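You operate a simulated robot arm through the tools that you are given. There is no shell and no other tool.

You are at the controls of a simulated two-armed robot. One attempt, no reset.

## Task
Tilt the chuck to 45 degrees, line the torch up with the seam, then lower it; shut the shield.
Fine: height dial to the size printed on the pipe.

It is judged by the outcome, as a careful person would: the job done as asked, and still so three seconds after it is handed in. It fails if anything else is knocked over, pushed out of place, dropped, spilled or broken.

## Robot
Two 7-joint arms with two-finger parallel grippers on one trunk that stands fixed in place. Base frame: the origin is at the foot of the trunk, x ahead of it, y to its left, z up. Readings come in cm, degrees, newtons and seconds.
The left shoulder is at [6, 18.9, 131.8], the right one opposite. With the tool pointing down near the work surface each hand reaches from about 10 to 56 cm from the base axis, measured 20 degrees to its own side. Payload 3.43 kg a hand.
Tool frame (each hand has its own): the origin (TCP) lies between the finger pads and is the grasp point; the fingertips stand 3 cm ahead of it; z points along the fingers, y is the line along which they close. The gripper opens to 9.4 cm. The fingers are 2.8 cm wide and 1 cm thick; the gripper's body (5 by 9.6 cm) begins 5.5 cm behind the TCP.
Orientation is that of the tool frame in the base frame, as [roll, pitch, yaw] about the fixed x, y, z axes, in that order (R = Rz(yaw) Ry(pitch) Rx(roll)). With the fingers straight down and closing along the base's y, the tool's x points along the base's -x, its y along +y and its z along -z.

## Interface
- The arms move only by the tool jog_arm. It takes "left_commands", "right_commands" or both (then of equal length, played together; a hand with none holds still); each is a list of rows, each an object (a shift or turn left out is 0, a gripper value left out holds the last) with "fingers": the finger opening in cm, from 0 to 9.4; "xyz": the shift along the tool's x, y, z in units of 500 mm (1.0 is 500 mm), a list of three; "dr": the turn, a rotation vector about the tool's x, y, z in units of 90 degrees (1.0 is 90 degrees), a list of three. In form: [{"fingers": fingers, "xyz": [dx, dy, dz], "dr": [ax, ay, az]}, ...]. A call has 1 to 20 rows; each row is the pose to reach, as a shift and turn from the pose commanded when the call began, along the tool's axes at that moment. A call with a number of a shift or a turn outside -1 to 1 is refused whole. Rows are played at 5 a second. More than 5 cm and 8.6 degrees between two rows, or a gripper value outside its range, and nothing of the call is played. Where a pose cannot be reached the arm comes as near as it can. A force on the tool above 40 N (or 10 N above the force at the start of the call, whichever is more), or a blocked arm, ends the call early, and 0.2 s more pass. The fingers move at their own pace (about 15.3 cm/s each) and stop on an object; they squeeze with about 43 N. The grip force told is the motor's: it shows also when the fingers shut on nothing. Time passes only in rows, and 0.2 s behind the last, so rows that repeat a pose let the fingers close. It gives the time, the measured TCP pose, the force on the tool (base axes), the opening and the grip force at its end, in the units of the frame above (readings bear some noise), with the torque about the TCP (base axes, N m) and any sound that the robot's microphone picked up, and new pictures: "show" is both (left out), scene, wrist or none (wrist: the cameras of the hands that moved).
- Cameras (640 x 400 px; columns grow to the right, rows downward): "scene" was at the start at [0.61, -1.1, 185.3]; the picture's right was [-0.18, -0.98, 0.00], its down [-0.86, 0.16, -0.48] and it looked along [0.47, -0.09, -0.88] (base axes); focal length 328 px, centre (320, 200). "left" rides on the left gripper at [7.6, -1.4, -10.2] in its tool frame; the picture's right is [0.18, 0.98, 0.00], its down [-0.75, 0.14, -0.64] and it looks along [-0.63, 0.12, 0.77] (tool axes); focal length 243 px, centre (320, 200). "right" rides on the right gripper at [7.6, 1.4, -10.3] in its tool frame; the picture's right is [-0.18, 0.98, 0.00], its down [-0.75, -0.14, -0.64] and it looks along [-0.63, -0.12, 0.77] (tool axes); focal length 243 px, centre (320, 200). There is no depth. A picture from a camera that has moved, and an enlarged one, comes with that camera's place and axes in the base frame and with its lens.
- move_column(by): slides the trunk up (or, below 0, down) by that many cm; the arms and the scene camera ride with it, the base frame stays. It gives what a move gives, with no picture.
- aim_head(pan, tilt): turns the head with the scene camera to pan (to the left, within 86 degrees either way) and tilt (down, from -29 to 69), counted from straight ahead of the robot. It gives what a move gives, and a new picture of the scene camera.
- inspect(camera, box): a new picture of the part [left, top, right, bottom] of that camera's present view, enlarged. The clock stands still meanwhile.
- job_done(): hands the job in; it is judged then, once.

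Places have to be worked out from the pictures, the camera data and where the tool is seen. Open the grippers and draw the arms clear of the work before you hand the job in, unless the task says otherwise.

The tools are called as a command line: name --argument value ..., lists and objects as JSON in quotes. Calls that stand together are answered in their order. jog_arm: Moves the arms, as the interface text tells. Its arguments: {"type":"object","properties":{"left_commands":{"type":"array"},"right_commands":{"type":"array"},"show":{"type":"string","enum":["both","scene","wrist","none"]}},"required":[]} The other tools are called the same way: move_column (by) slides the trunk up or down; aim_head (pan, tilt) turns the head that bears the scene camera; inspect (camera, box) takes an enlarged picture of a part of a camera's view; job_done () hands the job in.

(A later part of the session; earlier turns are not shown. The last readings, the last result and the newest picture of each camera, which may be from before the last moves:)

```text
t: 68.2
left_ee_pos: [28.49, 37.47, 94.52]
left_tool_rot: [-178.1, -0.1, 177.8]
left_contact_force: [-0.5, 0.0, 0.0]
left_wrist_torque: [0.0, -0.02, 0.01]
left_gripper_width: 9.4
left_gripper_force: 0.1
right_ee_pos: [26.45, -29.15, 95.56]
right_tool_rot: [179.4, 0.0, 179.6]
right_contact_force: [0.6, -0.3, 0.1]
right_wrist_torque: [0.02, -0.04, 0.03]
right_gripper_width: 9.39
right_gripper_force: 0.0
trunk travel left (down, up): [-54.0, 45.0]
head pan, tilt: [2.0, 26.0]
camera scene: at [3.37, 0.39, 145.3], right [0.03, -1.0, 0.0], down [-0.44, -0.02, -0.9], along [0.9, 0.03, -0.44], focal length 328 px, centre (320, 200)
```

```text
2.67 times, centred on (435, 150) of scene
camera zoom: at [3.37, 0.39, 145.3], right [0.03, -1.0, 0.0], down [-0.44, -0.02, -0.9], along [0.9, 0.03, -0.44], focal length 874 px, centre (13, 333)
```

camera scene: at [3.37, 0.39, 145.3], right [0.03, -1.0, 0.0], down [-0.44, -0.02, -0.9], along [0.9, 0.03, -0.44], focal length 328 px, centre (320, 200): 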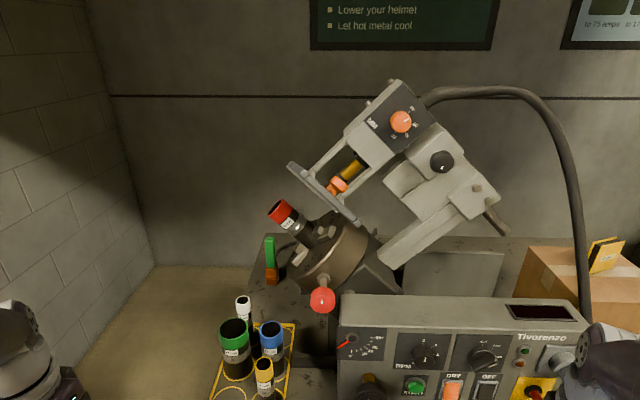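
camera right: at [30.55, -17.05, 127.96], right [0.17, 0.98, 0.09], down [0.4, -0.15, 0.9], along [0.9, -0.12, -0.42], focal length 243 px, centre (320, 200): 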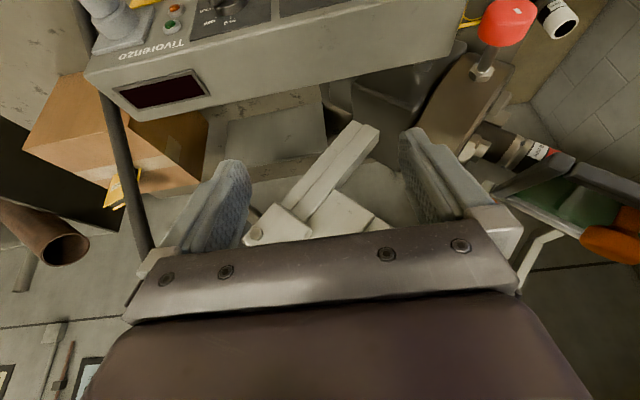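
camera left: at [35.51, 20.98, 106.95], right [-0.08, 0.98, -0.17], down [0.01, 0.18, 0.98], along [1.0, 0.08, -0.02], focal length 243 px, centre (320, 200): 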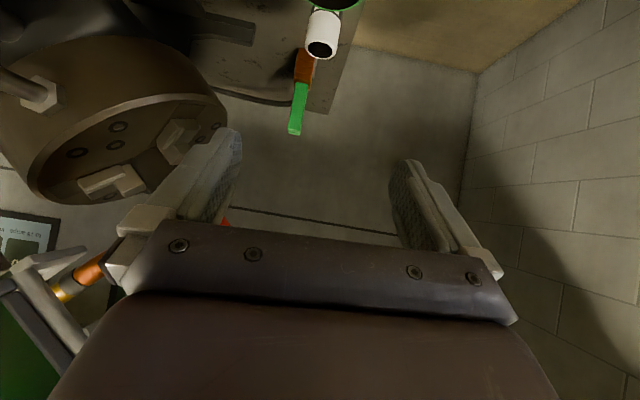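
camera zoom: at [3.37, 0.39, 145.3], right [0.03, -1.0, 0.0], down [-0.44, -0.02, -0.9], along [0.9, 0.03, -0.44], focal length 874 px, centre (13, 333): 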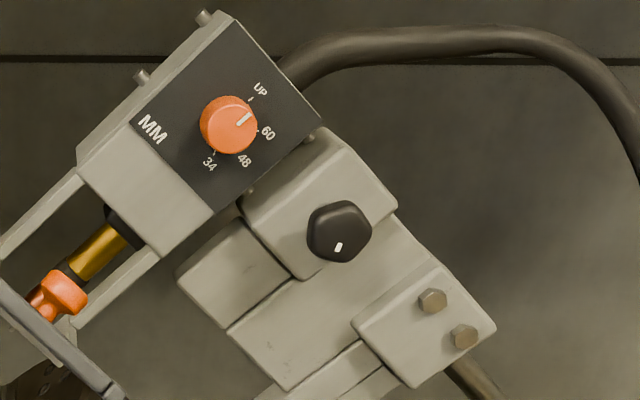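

Measured in the head's plane: the torch line is square to the pipe but lies about 1.1 cm outboard of the seam (it must move toward the chuck). The black knob's front is at (59.6,-19.4,125.8), the dial's at (60.4,-11.5,132.6), dial on UP. I'll bring the right hand up toward the black knob, turning the fingers forward gradually.

jog_arm --right_commands '[{"xyz": [-0.03, 0.012, -0.07], "dr": [0, -0.08, 0]}, {"xyz": [-0.06, 0.024, -0.14], "dr": [0, -0.16, 0]}, {"xyz": [-0.09, 0.036, -0.21], "dr": [0, -0.24, 0]}, {"xyz": [-0.12, 0.05, -0.28], "dr": [0, -0.32, 0]}, {"xyz": [-0.15, 0.065, -0.36], "dr": [0, -0.41, 0]}, {"xyz": [-0.19, 0.08, -0.44], "dr": [0, -0.5, 0]}]' --show "scene"

```text
t: 69.6
left_ee_pos: [28.58, 37.58, 94.61]
left_tool_rot: [-178.1, -0.2, 177.7]
left_contact_force: [1.2, 0.7, -0.5]
left_wrist_torque: [-0.02, 0.05, -0.01]
left_gripper_width: 9.39
left_gripper_force: 0.1
right_ee_pos: [36.17, -25.6, 117.79]
right_tool_rot: [179.1, 45.1, 179.1]
right_contact_force: [-0.6, -0.6, 0.3]
right_wrist_torque: [-0.01, 0.01, 0.0]
right_gripper_width: 9.44
right_gripper_force: 0.1
right hand out of reach, approached as far as the arm can: row 1, 2, 3, 4
trunk travel left (down, up): [-54.0, 45.0]
head pan, tilt: [2.0, 26.0]
camera scene: at [3.42, 0.38, 145.3], right [0.03, -1.0, 0.0], down [-0.44, -0.02, -0.9], along [0.9, 0.03, -0.44], focal length 328 px, centre (320, 200)
```

scene: 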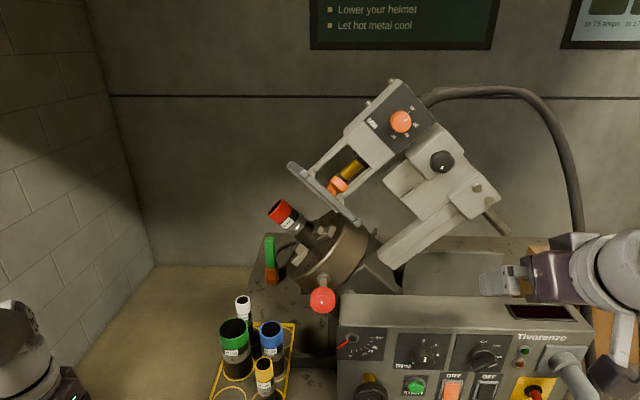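

Clear so far. Continue to the pre-grasp pose in front of the black knob at about (48,-19.4,125.8), fingers forward.

jog_arm --right_commands '[{"xyz": [-0.046, 0.02, 0.009], "dr": [0, -0.083, 0]}, {"xyz": [-0.093, 0.041, 0.018], "dr": [0, -0.167, 0]}, {"xyz": [-0.14, 0.062, 0.027], "dr": [0, -0.25, 0]}, {"xyz": [-0.187, 0.083, 0.036], "dr": [0, -0.333, 0]}, {"xyz": [-0.233, 0.104, 0.045], "dr": [0, -0.417, 0]}, {"xyz": [-0.28, 0.124, 0.054], "dr": [0, -0.5, 0]}]' --show "both"

```text
t: 71.0
left_ee_pos: [28.59, 37.57, 94.55]
left_tool_rot: [-178.0, 0.0, 177.8]
left_contact_force: [0.7, -0.4, 0.4]
left_wrist_torque: [-0.01, -0.01, 0.0]
left_gripper_width: 9.41
left_gripper_force: 0.0
right_ee_pos: [46.37, -19.28, 124.15]
right_tool_rot: [170.6, 83.7, 173.3]
right_contact_force: [0.4, -0.1, -0.2]
right_wrist_torque: [-0.01, -0.01, 0.07]
right_gripper_width: 9.4
right_gripper_force: 0.1
right hand out of reach, approached as far as the arm can: row 5, 6
trunk travel left (down, up): [-54.0, 45.0]
head pan, tilt: [2.0, 26.0]
camera scene: at [3.42, 0.4, 145.3], right [0.03, -1.0, 0.0], down [-0.44, -0.02, -0.9], along [0.9, 0.03, -0.44], focal length 328 px, centre (320, 200)
camera right: at [35.34, -18.24, 117.76], right [-0.03, 0.98, 0.2], down [-0.55, -0.18, 0.82], along [0.84, -0.09, 0.54], focal length 243 px, centre (320, 200)
```

scene: 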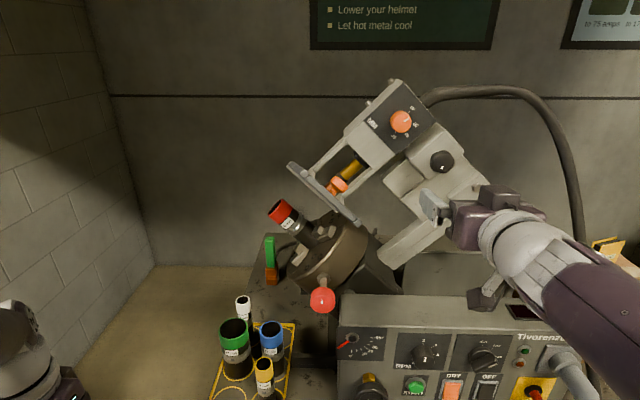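
right: 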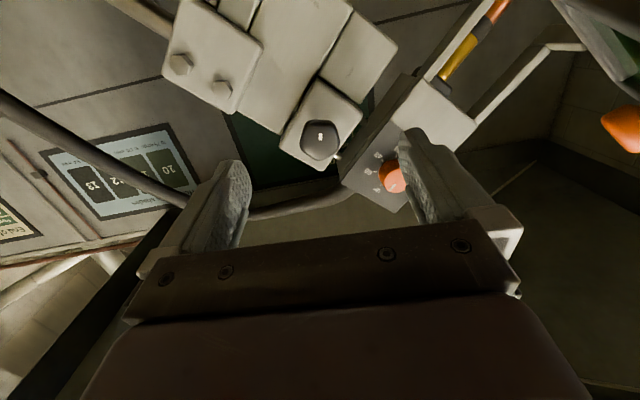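

The black knob lies ahead between the fingers; triangulation again gives (59.6,-19.3,125.9). I'll approach to within a few centimetres first.

jog_arm --right_commands '[{"xyz": [-0.02, -0.004, 0.07]}, {"xyz": [-0.04, -0.008, 0.14]}]' --show "both"

inspect --camera "right" --box '[200, 60, 440, 240]'

```text
t: 71.6
left_ee_pos: [28.6, 37.6, 94.72]
left_tool_rot: [-178.0, -0.1, 177.8]
left_contact_force: [0.9, -0.7, -0.5]
left_wrist_torque: [0.02, 0.01, -0.02]
left_gripper_width: 9.39
left_gripper_force: 0.1
right_ee_pos: [53.58, -19.4, 125.44]
right_tool_rot: [170.1, 83.8, 172.9]
right_contact_force: [-0.7, 1.0, 0.1]
right_wrist_torque: [0.03, -0.02, 0.03]
right_gripper_width: 9.4
right_gripper_force: 0.1
trunk travel left (down, up): [-54.0, 45.0]
head pan, tilt: [2.0, 26.0]
camera scene: at [3.48, 0.39, 145.3], right [0.03, -1.0, 0.0], down [-0.44, -0.02, -0.9], along [0.9, 0.03, -0.44], focal length 328 px, centre (320, 200)
camera right: at [42.56, -18.38, 119.02], right [-0.03, 0.98, 0.2], down [-0.55, -0.18, 0.81], along [0.83, -0.09, 0.54], focal length 243 px, centre (320, 200)
```

scene: 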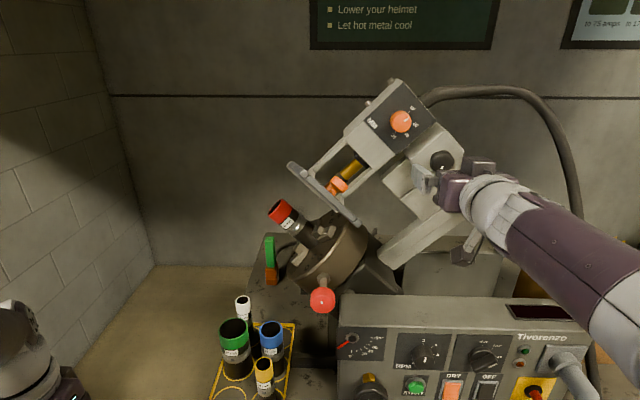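
right: 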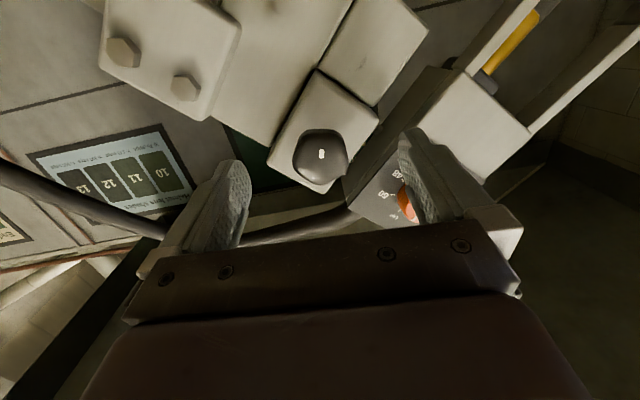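

```text
2.22 times, centred on (320, 150) of right
camera zoom: at [42.56, -18.38, 119.02], right [-0.03, 0.98, 0.2], down [-0.55, -0.18, 0.81], along [0.83, -0.09, 0.54], focal length 539 px, centre (320, 311)
```

zoom: 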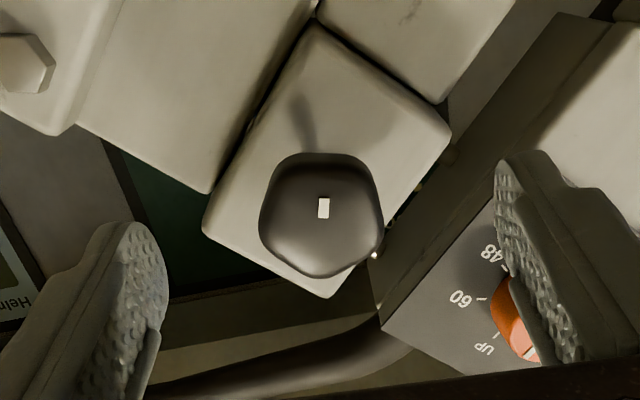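

It's a lobed black knob, about 4.6 cm across. I'll narrow the fingers to 7 cm and advance so the tips flank it.

jog_arm --right_commands '[{"fingers": 7.2}, {"xyz": [-0.01, -0.001, 0.045], "fingers": 7.2}, {"xyz": [-0.02, -0.003, 0.09]}]' --show "wrist"

```text
t: 72.4
left_ee_pos: [28.58, 37.59, 94.65]
left_tool_rot: [-178.1, 0.0, 177.8]
left_contact_force: [0.1, -0.7, 0.2]
left_wrist_torque: [0.02, 0.02, 0.02]
left_gripper_width: 9.39
left_gripper_force: 0.1
right_ee_pos: [57.97, -19.36, 126.02]
right_tool_rot: [170.0, 83.8, 172.8]
right_contact_force: [-0.3, 0.3, -0.1]
right_wrist_torque: [-0.03, 0.06, 0.02]
right_gripper_width: 7.2
right_gripper_force: 0.1
trunk travel left (down, up): [-54.0, 45.0]
head pan, tilt: [2.0, 26.0]
camera right: at [47.06, -18.27, 119.6], right [-0.03, 0.98, 0.2], down [-0.55, -0.18, 0.81], along [0.83, -0.09, 0.54], focal length 243 px, centre (320, 200)
```

right: 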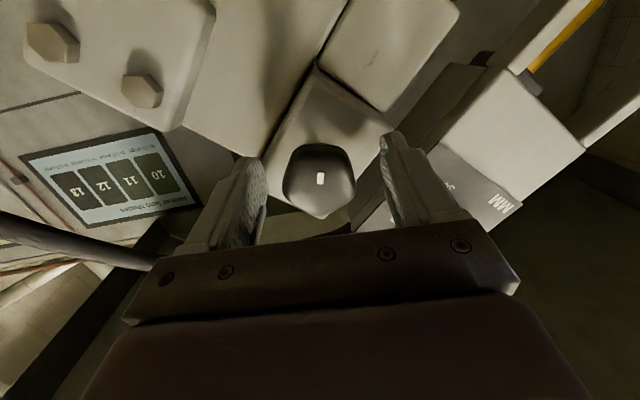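

Knob is between the finger tips. Closing.

jog_arm --right_commands '[{"fingers": 2.5}, {"fingers": 2.5}, {"fingers": 2.5}]' --show "wrist"

```text
t: 73.2
left_ee_pos: [28.5, 37.5, 94.59]
left_tool_rot: [-178.2, 0.0, 177.8]
left_contact_force: [0.6, 0.6, 0.9]
left_wrist_torque: [0.0, -0.02, 0.0]
left_gripper_width: 9.41
left_gripper_force: 0.0
right_ee_pos: [57.99, -19.19, 126.12]
right_tool_rot: [169.8, 83.9, 172.5]
right_contact_force: [0.3, -2.9, 2.5]
right_wrist_torque: [-0.01, 0.17, -1.16]
right_gripper_width: 4.02
right_gripper_force: 45.1
trunk travel left (down, up): [-54.0, 45.0]
head pan, tilt: [2.0, 26.0]
camera right: at [47.05, -18.32, 119.63], right [-0.03, 0.98, 0.2], down [-0.55, -0.18, 0.81], along [0.83, -0.09, 0.54], focal length 243 px, centre (320, 200)
```

right: 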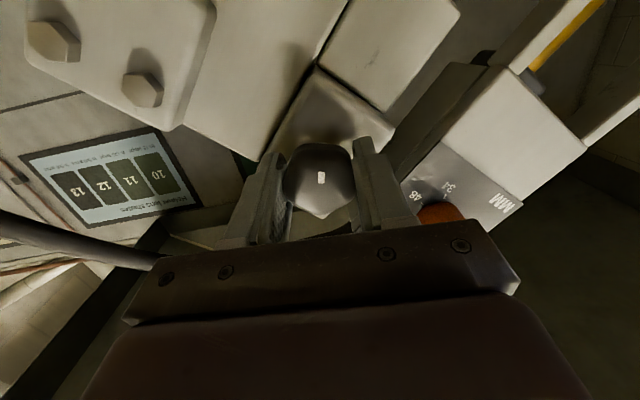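

Gripped at 4.0 cm. I'll try 20° counter-clockwise and watch the torch carriage.

inspect --camera "scene" --box '[280, 70, 460, 250]'

jog_arm --right_commands '[{"dr": [0.008, 0.0033, -0.074]}, {"dr": [0.016, 0.0067, -0.147]}, {"dr": [0.024, 0.01, -0.221]}]' --show "wrist"

inspect --camera "scene" --box '[280, 70, 460, 250]'

```text
2.22 times, centred on (370, 160) of scene
camera zoom: at [3.36, 0.35, 145.31], right [0.03, -1.0, 0.0], down [-0.44, -0.01, -0.9], along [0.9, 0.03, -0.44], focal length 728 px, centre (209, 289)
```

zoom: 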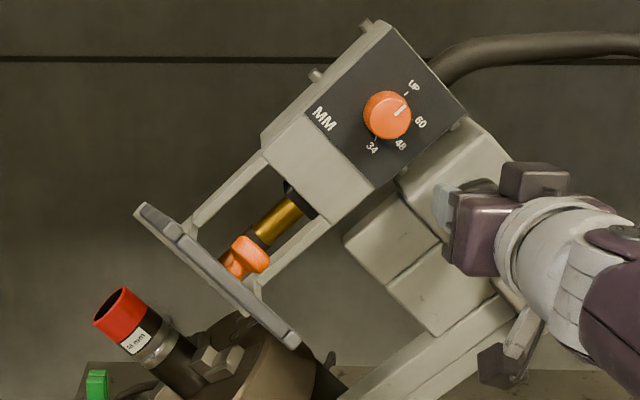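

```text
t: 74.0
left_ee_pos: [28.64, 37.63, 94.53]
left_tool_rot: [-178.0, -0.1, 177.8]
left_contact_force: [0.4, 0.0, 0.0]
left_wrist_torque: [0.03, 0.02, -0.02]
left_gripper_width: 9.41
left_gripper_force: 0.0
right_ee_pos: [58.09, -19.27, 126.06]
right_tool_rot: [-109.6, 69.7, -107.8]
right_contact_force: [3.7, -0.5, 3.5]
right_wrist_torque: [0.04, -0.38, -0.74]
right_gripper_width: 4.04
right_gripper_force: 45.5
trunk travel left (down, up): [-54.0, 45.0]
head pan, tilt: [2.0, 26.0]
camera right: at [47.05, -20.6, 119.68], right [-0.03, 0.99, -0.15], down [-0.55, 0.11, 0.83], along [0.83, 0.1, 0.54], focal length 243 px, centre (320, 200)
```

right: 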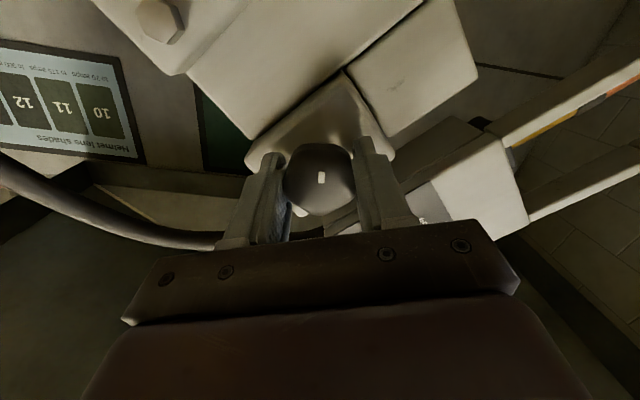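

```text
2.22 times, centred on (370, 160) of scene
camera zoom: at [3.43, 0.4, 145.3], right [0.04, -1.0, 0.0], down [-0.44, -0.02, -0.9], along [0.9, 0.03, -0.44], focal length 728 px, centre (209, 289)
```

zoom: 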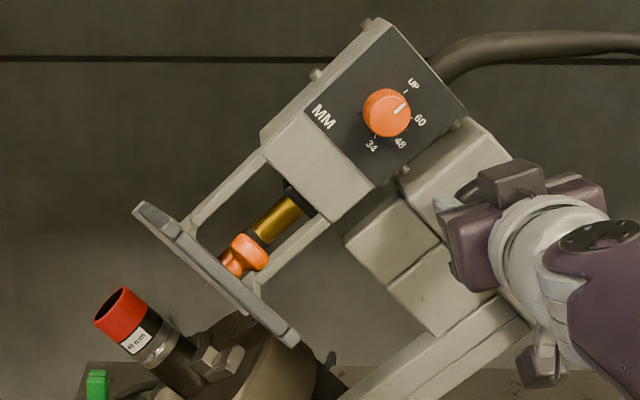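

The knob turns freely and the carriage seems to have moved slightly outward — wrong way. I'll turn clockwise 45° from here and compare.

jog_arm --right_commands '[{"dr": [-0.01, -0.004, 0.083]}, {"dr": [-0.019, -0.008, 0.166]}, {"dr": [-0.029, -0.012, 0.249]}, {"dr": [-0.038, -0.016, 0.332]}, {"dr": [-0.048, -0.02, 0.415]}, {"dr": [-0.057, -0.024, 0.498]}]' --show "wrist"

inspect --camera "scene" --box '[280, 70, 460, 250]'

```text
t: 75.4
left_ee_pos: [28.66, 37.52, 94.47]
left_tool_rot: [-178.1, 0.0, 177.7]
left_contact_force: [0.5, 0.0, -0.6]
left_wrist_torque: [0.02, 0.01, -0.04]
left_gripper_width: 9.39
left_gripper_force: 0.0
right_ee_pos: [58.05, -19.34, 125.97]
right_tool_rot: [99.5, 63.3, 104.1]
right_contact_force: [4.7, -3.9, 3.3]
right_wrist_torque: [-0.02, -0.21, -1.09]
right_gripper_width: 4.02
right_gripper_force: 45.3
trunk travel left (down, up): [-54.0, 45.0]
head pan, tilt: [2.0, 26.0]
camera right: at [47.03, -15.76, 120.66], right [-0.03, 0.8, 0.6], down [-0.55, -0.52, 0.66], along [0.84, -0.31, 0.45], focal length 243 px, centre (320, 200)
```

right: 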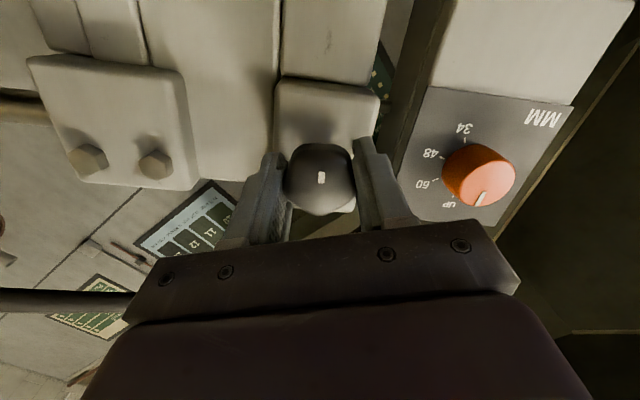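

```text
2.22 times, centred on (370, 160) of scene
camera zoom: at [3.47, 0.33, 145.3], right [0.03, -1.0, 0.0], down [-0.44, -0.01, -0.9], along [0.9, 0.03, -0.44], focal length 728 px, centre (209, 289)
```

zoom: 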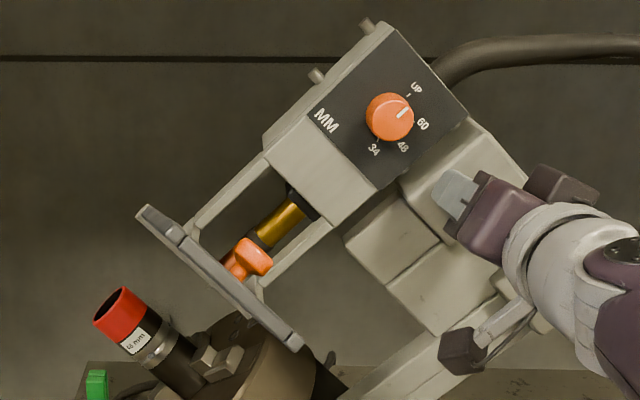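

Clockwise moves the carriage inward, about 0.12 cm per 10°. About 70° more is needed; I'll go 35° further first and re-measure.

jog_arm --right_commands '[{"dr": [-0.0085, -0.0035, 0.078]}, {"dr": [-0.017, -0.007, 0.155]}, {"dr": [-0.0255, -0.0105, 0.232]}, {"dr": [-0.034, -0.014, 0.309]}, {"dr": [-0.0425, -0.0175, 0.386]}]' --show "wrist"

inspect --camera "scene" --box '[280, 70, 460, 250]'

```text
t: 76.6
left_ee_pos: [28.6, 37.59, 94.52]
left_tool_rot: [-178.1, -0.1, 177.7]
left_contact_force: [0.2, 0.4, 0.2]
left_wrist_torque: [0.01, -0.02, -0.01]
left_gripper_width: 9.41
left_gripper_force: 0.1
right_ee_pos: [58.17, -19.35, 125.96]
right_tool_rot: [90.6, 28.8, 97.6]
right_contact_force: [4.4, -2.5, 3.1]
right_wrist_torque: [-0.01, 0.28, -1.23]
right_gripper_width: 4.03
right_gripper_force: 44.8
trunk travel left (down, up): [-54.0, 45.0]
head pan, tilt: [2.0, 26.0]
camera right: at [47.0, -13.37, 123.69], right [-0.03, 0.31, 0.95], down [-0.54, -0.8, 0.25], along [0.84, -0.51, 0.19], focal length 243 px, centre (320, 200)
```

right: 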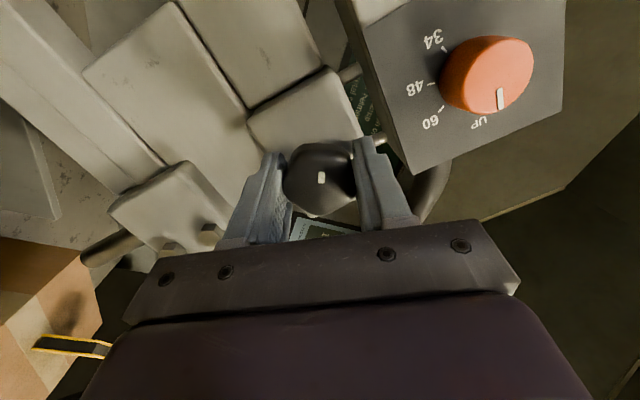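

```text
2.22 times, centred on (370, 160) of scene
camera zoom: at [3.48, 0.34, 145.3], right [0.03, -1.0, 0.0], down [-0.44, -0.01, -0.9], along [0.9, 0.03, -0.44], focal length 728 px, centre (209, 289)
```

zoom: 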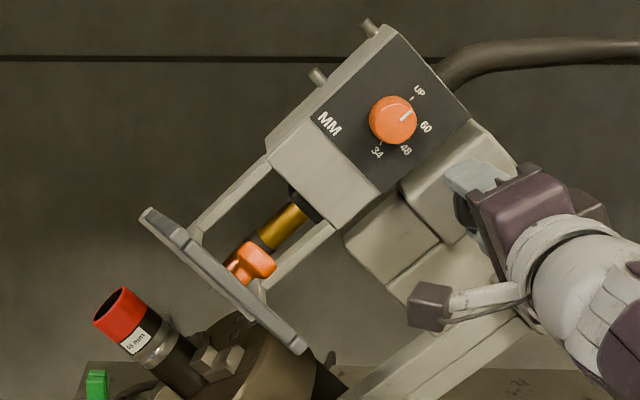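

Moving inward as wanted. I'll measure torch line and seam again at higher zoom.

inspect --camera "scene" --box '[260, 190, 340, 250]'

inspect --camera "scene" --box '[310, 135, 400, 205]'

```text
6.67 times, centred on (300, 220) of scene
camera zoom: at [3.48, 0.34, 145.3], right [0.03, -1.0, 0.0], down [-0.44, -0.01, -0.9], along [0.9, 0.03, -0.44], focal length 2184 px, centre (453, 67)
```

zoom: 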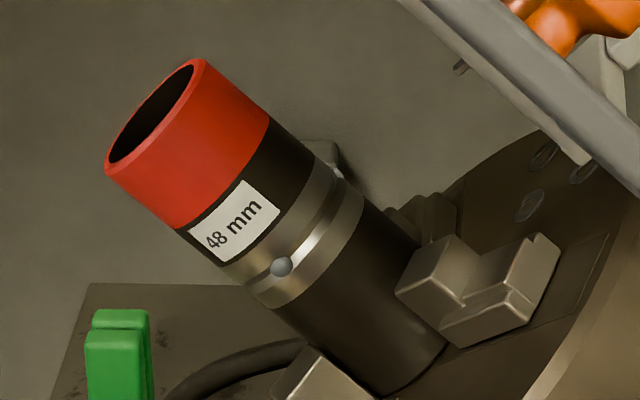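

```text
5.71 times, centred on (355, 170) of scene
camera zoom: at [3.48, 0.34, 145.3], right [0.03, -1.0, 0.0], down [-0.44, -0.01, -0.9], along [0.9, 0.03, -0.44], focal length 1872 px, centre (120, 371)
```

zoom: 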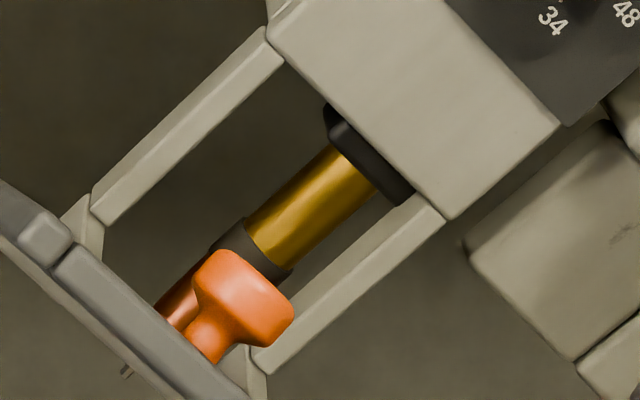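

About 0.4 cm remains. I'll zoom on the seam to fix its position precisely before the last turn.

inspect --camera "scene" --box '[280, 205, 320, 240]'

inspect --camera "scene" --box '[310, 185, 350, 215]'

```text
11.43 times, centred on (300, 222) of scene
camera zoom: at [3.48, 0.34, 145.3], right [0.03, -1.0, 0.0], down [-0.44, -0.01, -0.9], along [0.9, 0.03, -0.44], focal length 3744 px, centre (549, -57)
```

zoom: 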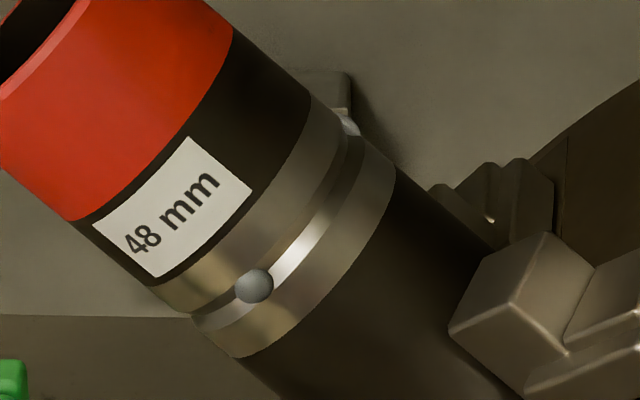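

```text
13.33 times, centred on (330, 200) of scene
camera zoom: at [3.48, 0.34, 145.3], right [0.03, -1.0, 0.0], down [-0.44, -0.01, -0.9], along [0.9, 0.03, -0.44], focal length 4368 px, centre (187, 200)
```

zoom: 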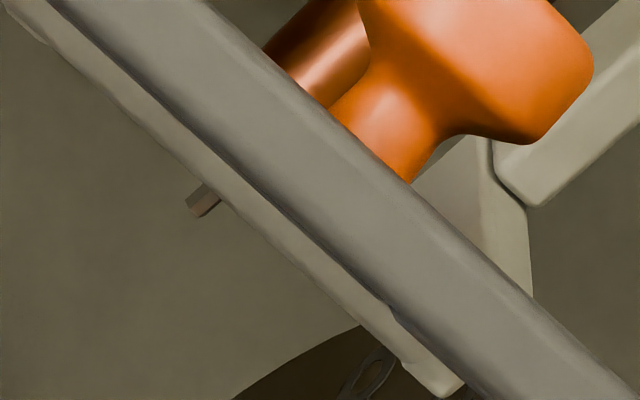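

Refined: about 0.45 cm still to go, i.e. ~39° more clockwise.

jog_arm --right_commands '[{"dr": [-0.0085, -0.0035, 0.078]}, {"dr": [-0.017, -0.007, 0.155]}, {"dr": [-0.0255, -0.0105, 0.232]}, {"dr": [-0.034, -0.014, 0.309]}, {"dr": [-0.0425, -0.0175, 0.386]}, {"dr": [-0.047, -0.0195, 0.43]}]' --show "wrist"

inspect --camera "scene" --box '[310, 185, 350, 215]'

inspect --camera "scene" --box '[280, 205, 320, 240]'

inspect --camera "scene" --box '[310, 135, 400, 205]'

```text
t: 78.0
left_ee_pos: [28.56, 37.57, 94.67]
left_tool_rot: [-178.1, -0.1, 177.9]
left_contact_force: [0.3, -0.4, 0.2]
left_wrist_torque: [0.0, -0.02, -0.03]
left_gripper_width: 9.4
left_gripper_force: 0.0
right_ee_pos: [58.19, -19.32, 125.91]
right_tool_rot: [86.2, -9.9, 96.9]
right_contact_force: [-3.0, 1.1, -11.9]
right_wrist_torque: [0.03, 0.72, -0.22]
right_gripper_width: 4.01
right_gripper_force: 45.2
trunk travel left (down, up): [-54.0, 45.0]
head pan, tilt: [2.0, 26.0]
camera right: at [46.99, -13.26, 128.02], right [-0.02, -0.36, 0.93], down [-0.54, -0.78, -0.31], along [0.84, -0.51, -0.18], focal length 243 px, centre (320, 200)
```

right: 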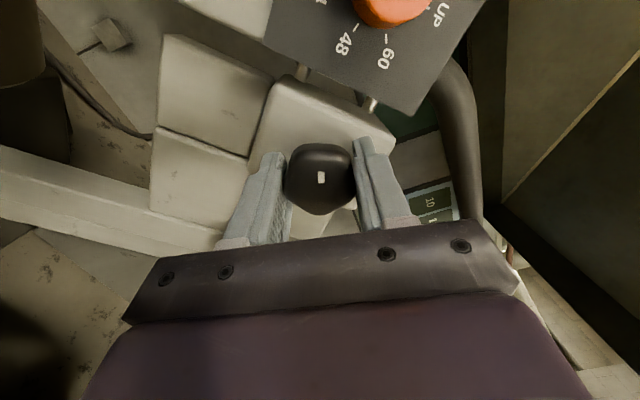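

```text
13.33 times, centred on (330, 200) of scene
camera zoom: at [3.46, 0.36, 145.29], right [0.04, -1.0, 0.0], down [-0.44, -0.02, -0.9], along [0.9, 0.03, -0.44], focal length 4368 px, centre (187, 200)
```

zoom: 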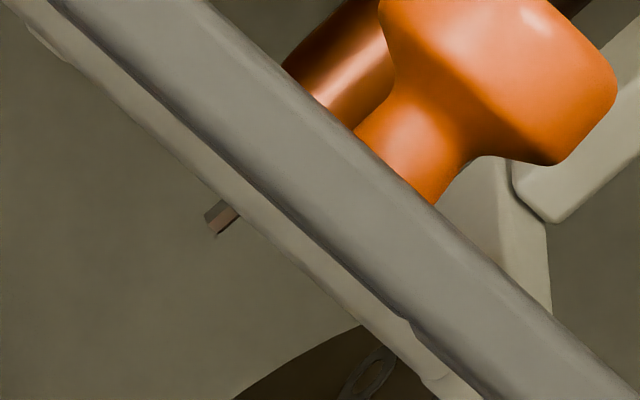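

```text
11.43 times, centred on (300, 222) of scene
camera zoom: at [3.46, 0.36, 145.29], right [0.04, -1.0, 0.0], down [-0.44, -0.02, -0.9], along [0.9, 0.03, -0.44], focal length 3744 px, centre (549, -57)
```

zoom: 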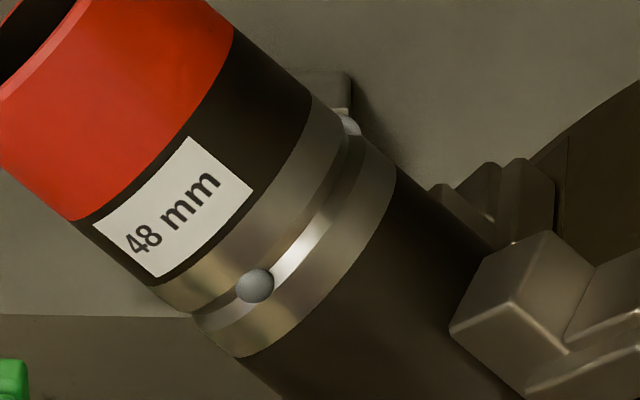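

```text
5.71 times, centred on (355, 170) of scene
camera zoom: at [3.46, 0.36, 145.29], right [0.04, -1.0, 0.0], down [-0.44, -0.02, -0.9], along [0.9, 0.03, -0.44], focal length 1872 px, centre (120, 371)
```

zoom: 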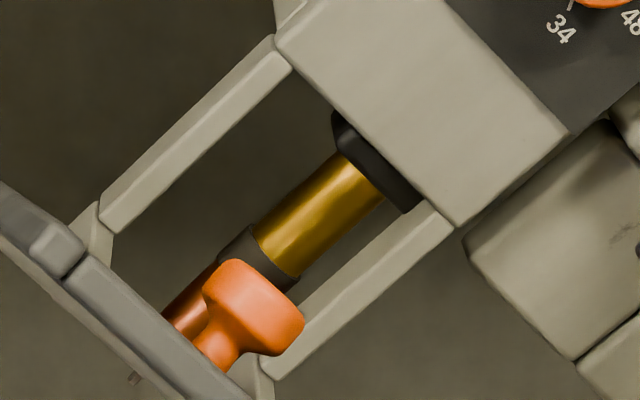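

The torch line now falls on the seam within about 1 mm (triangulation puts both torch and pipe in the same x≈65 plane). I'll open the fingers from the black knob.

jog_arm --right_commands '[{"fingers": 7.5}, {"fingers": 7.5}, {"fingers": 7.5}]' --show "wrist"

```text
t: 78.8
left_ee_pos: [28.44, 37.51, 94.55]
left_tool_rot: [-178.0, -0.1, 177.8]
left_contact_force: [0.4, -0.3, 0.6]
left_wrist_torque: [-0.03, -0.03, 0.02]
left_gripper_width: 9.41
left_gripper_force: 0.0
right_ee_pos: [58.04, -19.21, 126.12]
right_tool_rot: [86.0, -9.8, 96.8]
right_contact_force: [-0.1, 0.2, -0.4]
right_wrist_torque: [-0.03, 0.03, 0.04]
right_gripper_width: 7.47
right_gripper_force: 0.0
trunk travel left (down, up): [-54.0, 45.0]
head pan, tilt: [2.0, 26.0]
camera right: at [46.88, -13.24, 128.16], right [-0.03, -0.35, 0.93], down [-0.54, -0.78, -0.31], along [0.84, -0.51, -0.17], focal length 243 px, centre (320, 200)
```

right: 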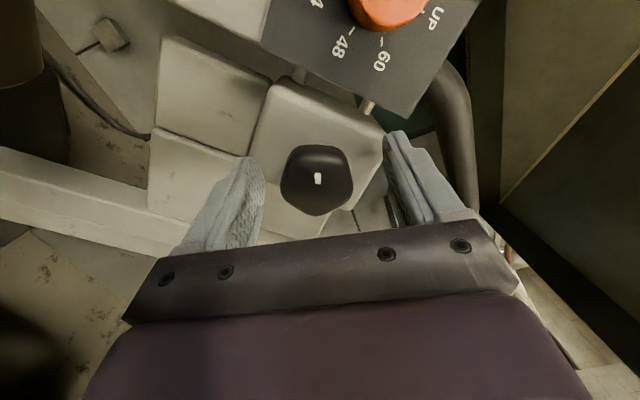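

Released cleanly. Back straight out 8 cm and look at the dial.

jog_arm --right_commands '[{"xyz": [0, 0, -0.08]}, {"xyz": [0, 0, -0.16]}]' --show "both"

inspect --camera "right" --box '[220, 0, 520, 200]'

inspect --camera "scene" --box '[360, 75, 450, 165]'

inspect --camera "scene" --box '[310, 185, 350, 215]'

```text
t: 79.4
left_ee_pos: [28.51, 37.56, 94.66]
left_tool_rot: [-178.2, 0.0, 177.8]
left_contact_force: [-0.4, 0.0, 0.8]
left_wrist_torque: [0.01, 0.01, -0.01]
left_gripper_width: 9.41
left_gripper_force: 0.1
right_ee_pos: [49.8, -20.12, 125.47]
right_tool_rot: [85.9, -9.7, 96.8]
right_contact_force: [-0.3, -0.1, -0.4]
right_wrist_torque: [0.0, 0.01, 0.01]
right_gripper_width: 7.49
right_gripper_force: 0.0
trunk travel left (down, up): [-54.0, 45.0]
head pan, tilt: [2.0, 26.0]
camera scene: at [3.29, 0.4, 145.3], right [0.04, -1.0, 0.0], down [-0.44, -0.02, -0.9], along [0.9, 0.03, -0.44], focal length 328 px, centre (320, 200)
camera right: at [38.67, -14.1, 127.45], right [-0.03, -0.35, 0.93], down [-0.54, -0.78, -0.31], along [0.84, -0.51, -0.17], focal length 243 px, centre (320, 200)
```

scene: 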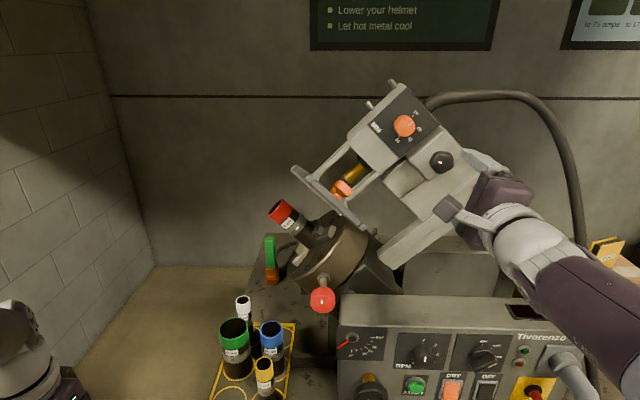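
right: 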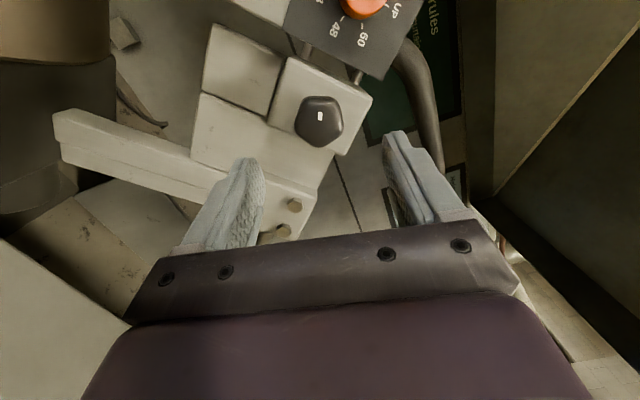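

```text
2.00 times, centred on (370, 100) of right
camera zoom: at [38.67, -14.1, 127.45], right [-0.03, -0.35, 0.93], down [-0.54, -0.78, -0.31], along [0.84, -0.51, -0.17], focal length 485 px, centre (220, 400)
```

zoom: 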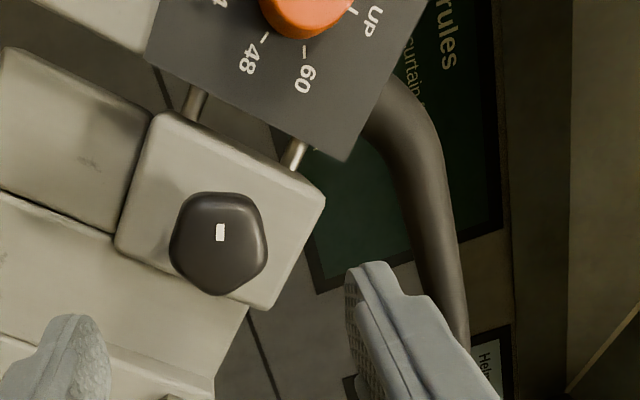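

```text
4.44 times, centred on (405, 120) of scene
camera zoom: at [3.29, 0.4, 145.3], right [0.04, -1.0, 0.0], down [-0.44, -0.02, -0.9], along [0.9, 0.03, -0.44], focal length 1456 px, centre (-58, 556)
```

zoom: 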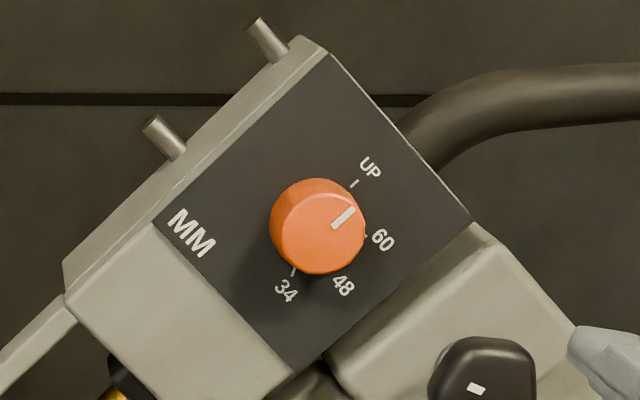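

```text
13.33 times, centred on (330, 200) of scene
camera zoom: at [3.29, 0.4, 145.3], right [0.04, -1.0, 0.0], down [-0.44, -0.02, -0.9], along [0.9, 0.03, -0.44], focal length 4368 px, centre (187, 200)
```

zoom: 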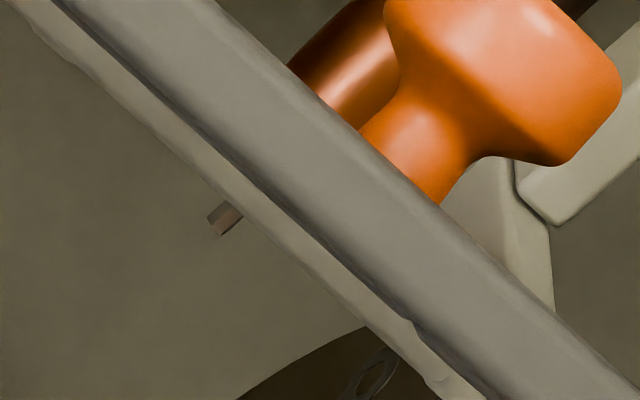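

Alignment unchanged after release; the dial is at about (60.4,-12.35,131.9) pointing to UP, with 48 roughly 110° clockwise of it. I'll unroll the wrist counter-clockwise in two calls and bring the hand in front of the dial.

jog_arm --right_commands '[{"xyz": [0.022, 0.012, 0.0], "dr": [0.0092, 0.004, -0.0784]}, {"xyz": [0.044, 0.024, 0.0], "dr": [0.0185, 0.008, -0.157]}, {"xyz": [0.066, 0.036, 0.005], "dr": [0.0277, 0.012, -0.235]}, {"xyz": [0.088, 0.049, 0.01], "dr": [0.037, 0.016, -0.314]}, {"xyz": [0.11, 0.061, 0.015], "dr": [0.046, 0.02, -0.392]}, {"xyz": [0.132, 0.073, 0.02], "dr": [0.0554, 0.024, -0.47]}, {"xyz": [0.154, 0.086, 0.02], "dr": [0.0647, 0.028, -0.549]}, {"xyz": [0.174, 0.098, 0.02], "dr": [0.074, 0.032, -0.627]}]' --show "wrist"

```text
t: 81.2
left_ee_pos: [28.51, 37.63, 94.59]
left_tool_rot: [-178.0, 0.0, 177.8]
left_contact_force: [-0.2, 0.2, 0.1]
left_wrist_torque: [-0.01, -0.01, 0.0]
left_gripper_width: 9.41
left_gripper_force: 0.1
right_ee_pos: [49.95, -12.32, 131.84]
right_tool_rot: [94.4, 46.6, 100.0]
right_contact_force: [0.5, 0.6, -0.6]
right_wrist_torque: [0.01, -0.01, -0.01]
right_gripper_width: 7.51
right_gripper_force: 0.0
right hand out of reach, approached as far as the arm can: row 7
trunk travel left (down, up): [-54.0, 45.0]
head pan, tilt: [2.0, 26.0]
camera right: at [38.76, -7.28, 127.94], right [-0.03, 0.59, 0.81], down [-0.54, -0.69, 0.49], along [0.84, -0.42, 0.34], focal length 243 px, centre (320, 200)
```

right: 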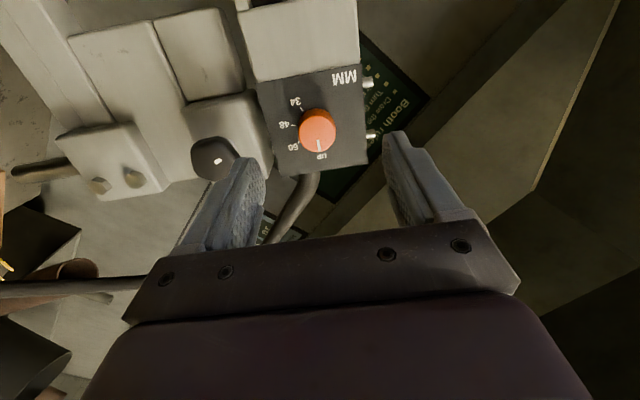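

A clear view of the dial; enlarge to fix the tick angles.

inspect --camera "right" --box '[260, 80, 370, 180]'

```text
4.00 times, centred on (315, 130) of right
camera zoom: at [38.76, -7.28, 127.94], right [-0.03, 0.59, 0.81], down [-0.54, -0.69, 0.49], along [0.84, -0.42, 0.34], focal length 970 px, centre (340, 480)
```

zoom: 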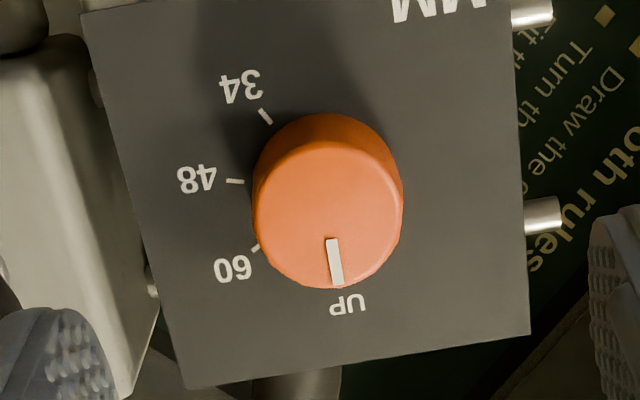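

From the ticks: dial centre (-12.5,132.3), 60/48/34 lie 62°/105°/147° clockwise of UP. So I need 105° clockwise. I'll unroll another 55° first so that the turn stays within wrist range.

jog_arm --right_commands '[{"dr": [0.0102, 0.0044, -0.0866]}, {"dr": [0.0204, 0.0088, -0.173]}, {"dr": [0.0306, 0.0132, -0.26]}, {"xyz": [-0.006, 0.002, 0], "dr": [0.0408, 0.0176, -0.346]}, {"xyz": [-0.006, 0.002, 0], "dr": [0.051, 0.022, -0.433]}, {"xyz": [-0.006, 0.002, 0], "dr": [0.0612, 0.0264, -0.52]}, {"xyz": [-0.006, 0.002, 0], "dr": [0.0714, 0.0308, -0.606]}]' --show "both"

```text
t: 82.8
left_ee_pos: [28.54, 37.6, 94.6]
left_tool_rot: [-178.1, -0.1, 177.8]
left_contact_force: [-0.5, -0.3, -0.5]
left_wrist_torque: [-0.01, 0.01, -0.03]
left_gripper_width: 9.4
left_gripper_force: 0.0
right_ee_pos: [49.86, -12.52, 132.31]
right_tool_rot: [-122.0, 76.1, -119.8]
right_contact_force: [-0.1, -0.8, -0.4]
right_wrist_torque: [-0.01, 0.01, 0.0]
right_gripper_width: 7.46
right_gripper_force: 0.0
trunk travel left (down, up): [-54.0, 45.0]
head pan, tilt: [2.0, 26.0]
camera scene: at [3.38, 0.4, 145.3], right [0.03, -1.0, 0.0], down [-0.44, -0.02, -0.9], along [0.9, 0.03, -0.44], focal length 328 px, centre (320, 200)
camera right: at [38.74, -13.03, 125.87], right [-0.03, 1.0, -0.02], down [-0.54, 0.0, 0.84], along [0.84, 0.04, 0.54], focal length 243 px, centre (320, 200)
```

scene: 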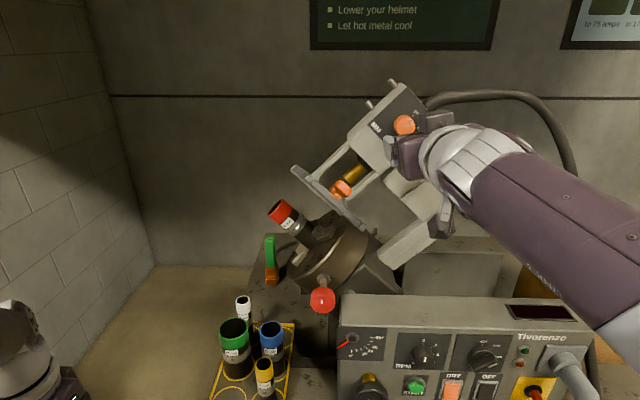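
right: 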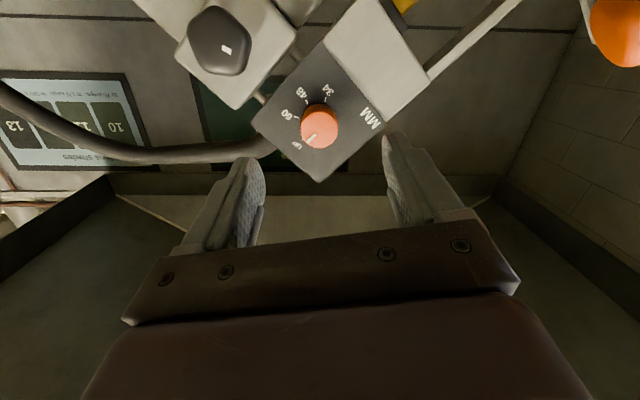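

The dial is centred ahead. Advance 9 cm so the tips flank it.

jog_arm --right_commands '[{"xyz": [-0.0075, -0.003, 0.061]}, {"xyz": [-0.015, -0.006, 0.122]}, {"xyz": [-0.0218, -0.009, 0.178]}]' --show "wrist"

```text
t: 83.6
left_ee_pos: [28.13, 37.49, 94.73]
left_tool_rot: [-178.1, 0.3, 177.8]
left_contact_force: [0.5, -0.3, -0.4]
left_wrist_torque: [-0.01, 0.0, 0.0]
left_gripper_width: 9.38
left_gripper_force: 0.1
right_ee_pos: [58.07, -12.3, 132.18]
right_tool_rot: [-122.0, 76.2, -119.9]
right_contact_force: [-30.2, 1.2, -12.6]
right_wrist_torque: [0.42, -0.11, -1.18]
right_gripper_width: 7.21
right_gripper_force: 0.0
trunk travel left (down, up): [-54.0, 45.0]
head pan, tilt: [2.0, 26.0]
camera right: at [47.03, -12.9, 125.94], right [-0.03, 1.0, -0.02], down [-0.54, 0.0, 0.84], along [0.84, 0.03, 0.54], focal length 243 px, centre (320, 200)
```

right: 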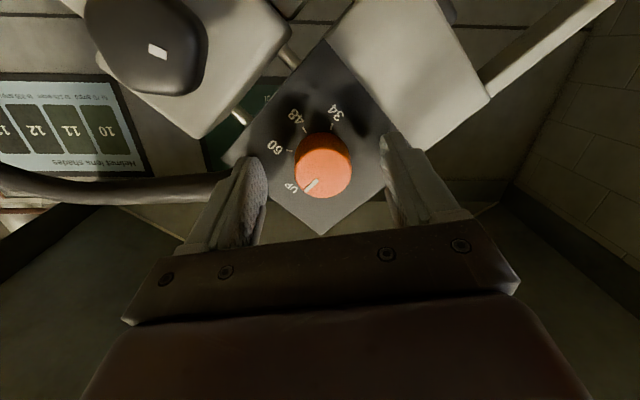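

Contact: −30 N along x, the finger tips are pressing the plate. I'll back off 1.5 cm at once and check nothing shifted.

jog_arm --right_commands '[{"xyz": [0, 0, -0.035]}, {"xyz": [0, 0, -0.035]}]' --show "both"

inspect --camera "scene" --box '[310, 185, 350, 215]'

inspect --camera "right" --box '[220, 80, 440, 240]'

```text
t: 84.2
left_ee_pos: [28.61, 37.5, 94.56]
left_tool_rot: [-178.0, -0.2, 177.9]
left_contact_force: [0.1, 0.7, 0.1]
left_wrist_torque: [0.01, 0.01, -0.02]
left_gripper_width: 9.37
left_gripper_force: 0.0
right_ee_pos: [57.28, -12.41, 132.35]
right_tool_rot: [-122.1, 76.1, -120.0]
right_contact_force: [0.4, 0.3, 0.1]
right_wrist_torque: [-0.03, -0.04, 0.01]
right_gripper_width: 7.51
right_gripper_force: 0.0
trunk travel left (down, up): [-54.0, 45.0]
head pan, tilt: [2.0, 26.0]
camera scene: at [3.42, 0.4, 145.31], right [0.04, -1.0, 0.0], down [-0.44, -0.02, -0.9], along [0.9, 0.03, -0.44], focal length 328 px, centre (320, 200)
camera right: at [46.04, -12.95, 126.07], right [-0.03, 1.0, -0.02], down [-0.54, 0.0, 0.84], along [0.84, 0.04, 0.54], focal length 243 px, centre (320, 200)
```

scene: 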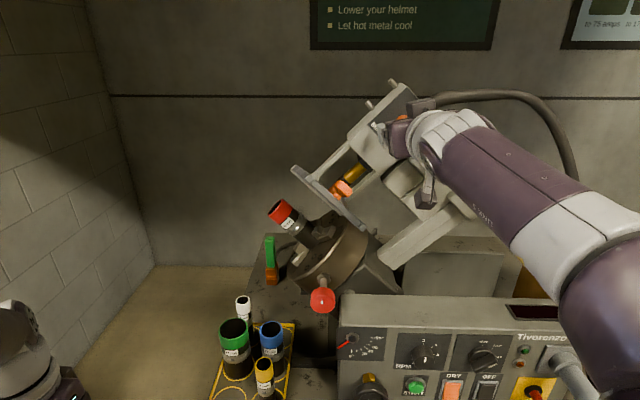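
right: 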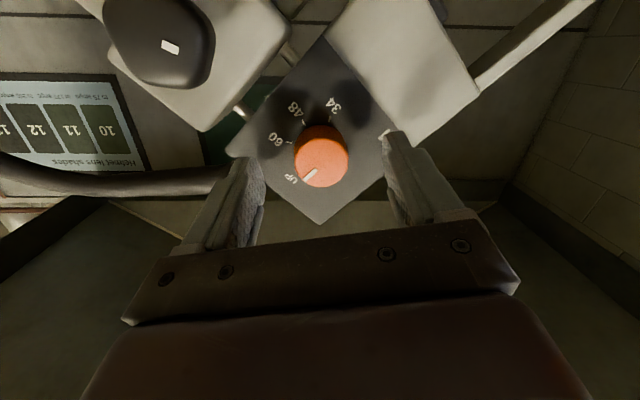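

```text
13.33 times, centred on (330, 200) of scene
camera zoom: at [3.42, 0.4, 145.31], right [0.04, -1.0, 0.0], down [-0.44, -0.02, -0.9], along [0.9, 0.03, -0.44], focal length 4368 px, centre (187, 200)
```

zoom: 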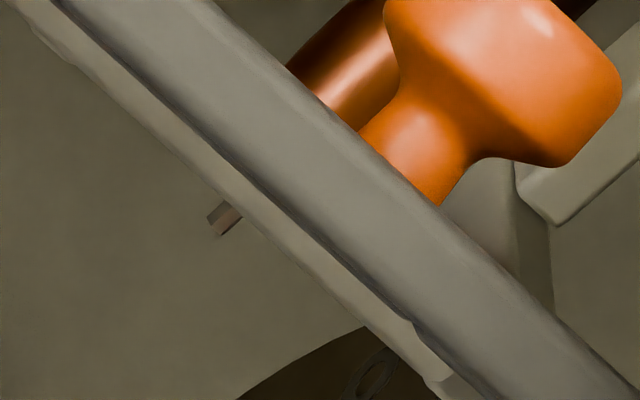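

```text
2.50 times, centred on (330, 160) of right
camera zoom: at [46.04, -12.95, 126.07], right [-0.03, 1.0, -0.02], down [-0.54, 0.0, 0.84], along [0.84, 0.04, 0.54], focal length 606 px, centre (295, 300)
```

zoom: 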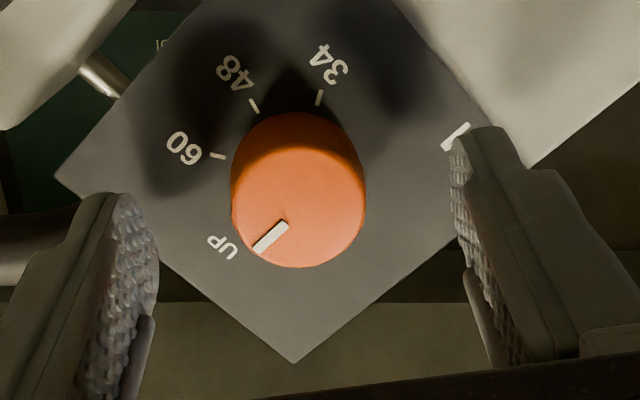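

Nothing moved; the plate face is at x≈61.2. I'll go just 0.3 cm forward (tips at ~60.6) and close on the dial.

jog_arm --right_commands '[{"xyz": [0, -0.001, 0.006]}, {"xyz": [0, -0.001, 0.006], "fingers": 2.2}, {"xyz": [0, -0.001, 0.006], "fingers": 2.2}, {"xyz": [0, -0.001, 0.006], "fingers": 2.2}]' --show "wrist"

```text
t: 85.2
left_ee_pos: [28.59, 37.61, 94.5]
left_tool_rot: [-177.9, 0.0, 177.7]
left_contact_force: [0.3, -0.6, 0.2]
left_wrist_torque: [-0.02, -0.03, 0.02]
left_gripper_width: 9.37
left_gripper_force: 0.1
right_ee_pos: [57.45, -12.45, 132.35]
right_tool_rot: [-122.1, 76.1, -120.0]
right_contact_force: [-3.1, 6.3, -4.8]
right_wrist_torque: [0.01, -0.39, 0.05]
right_gripper_width: 3.24
right_gripper_force: 44.9
trunk travel left (down, up): [-54.0, 45.0]
head pan, tilt: [2.0, 26.0]
camera right: at [46.25, -12.93, 126.05], right [-0.03, 1.0, -0.02], down [-0.54, 0.0, 0.84], along [0.84, 0.04, 0.54], focal length 243 px, centre (320, 200)
```

right: 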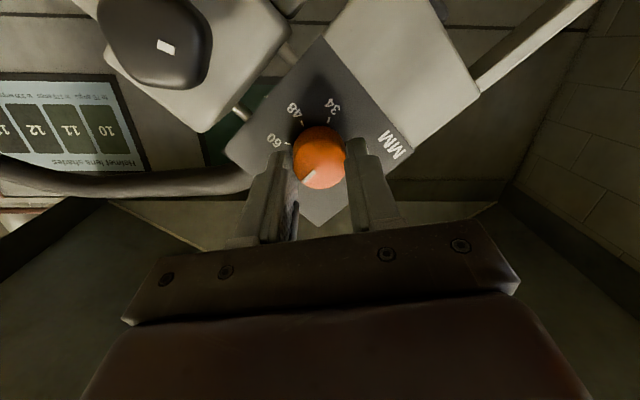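

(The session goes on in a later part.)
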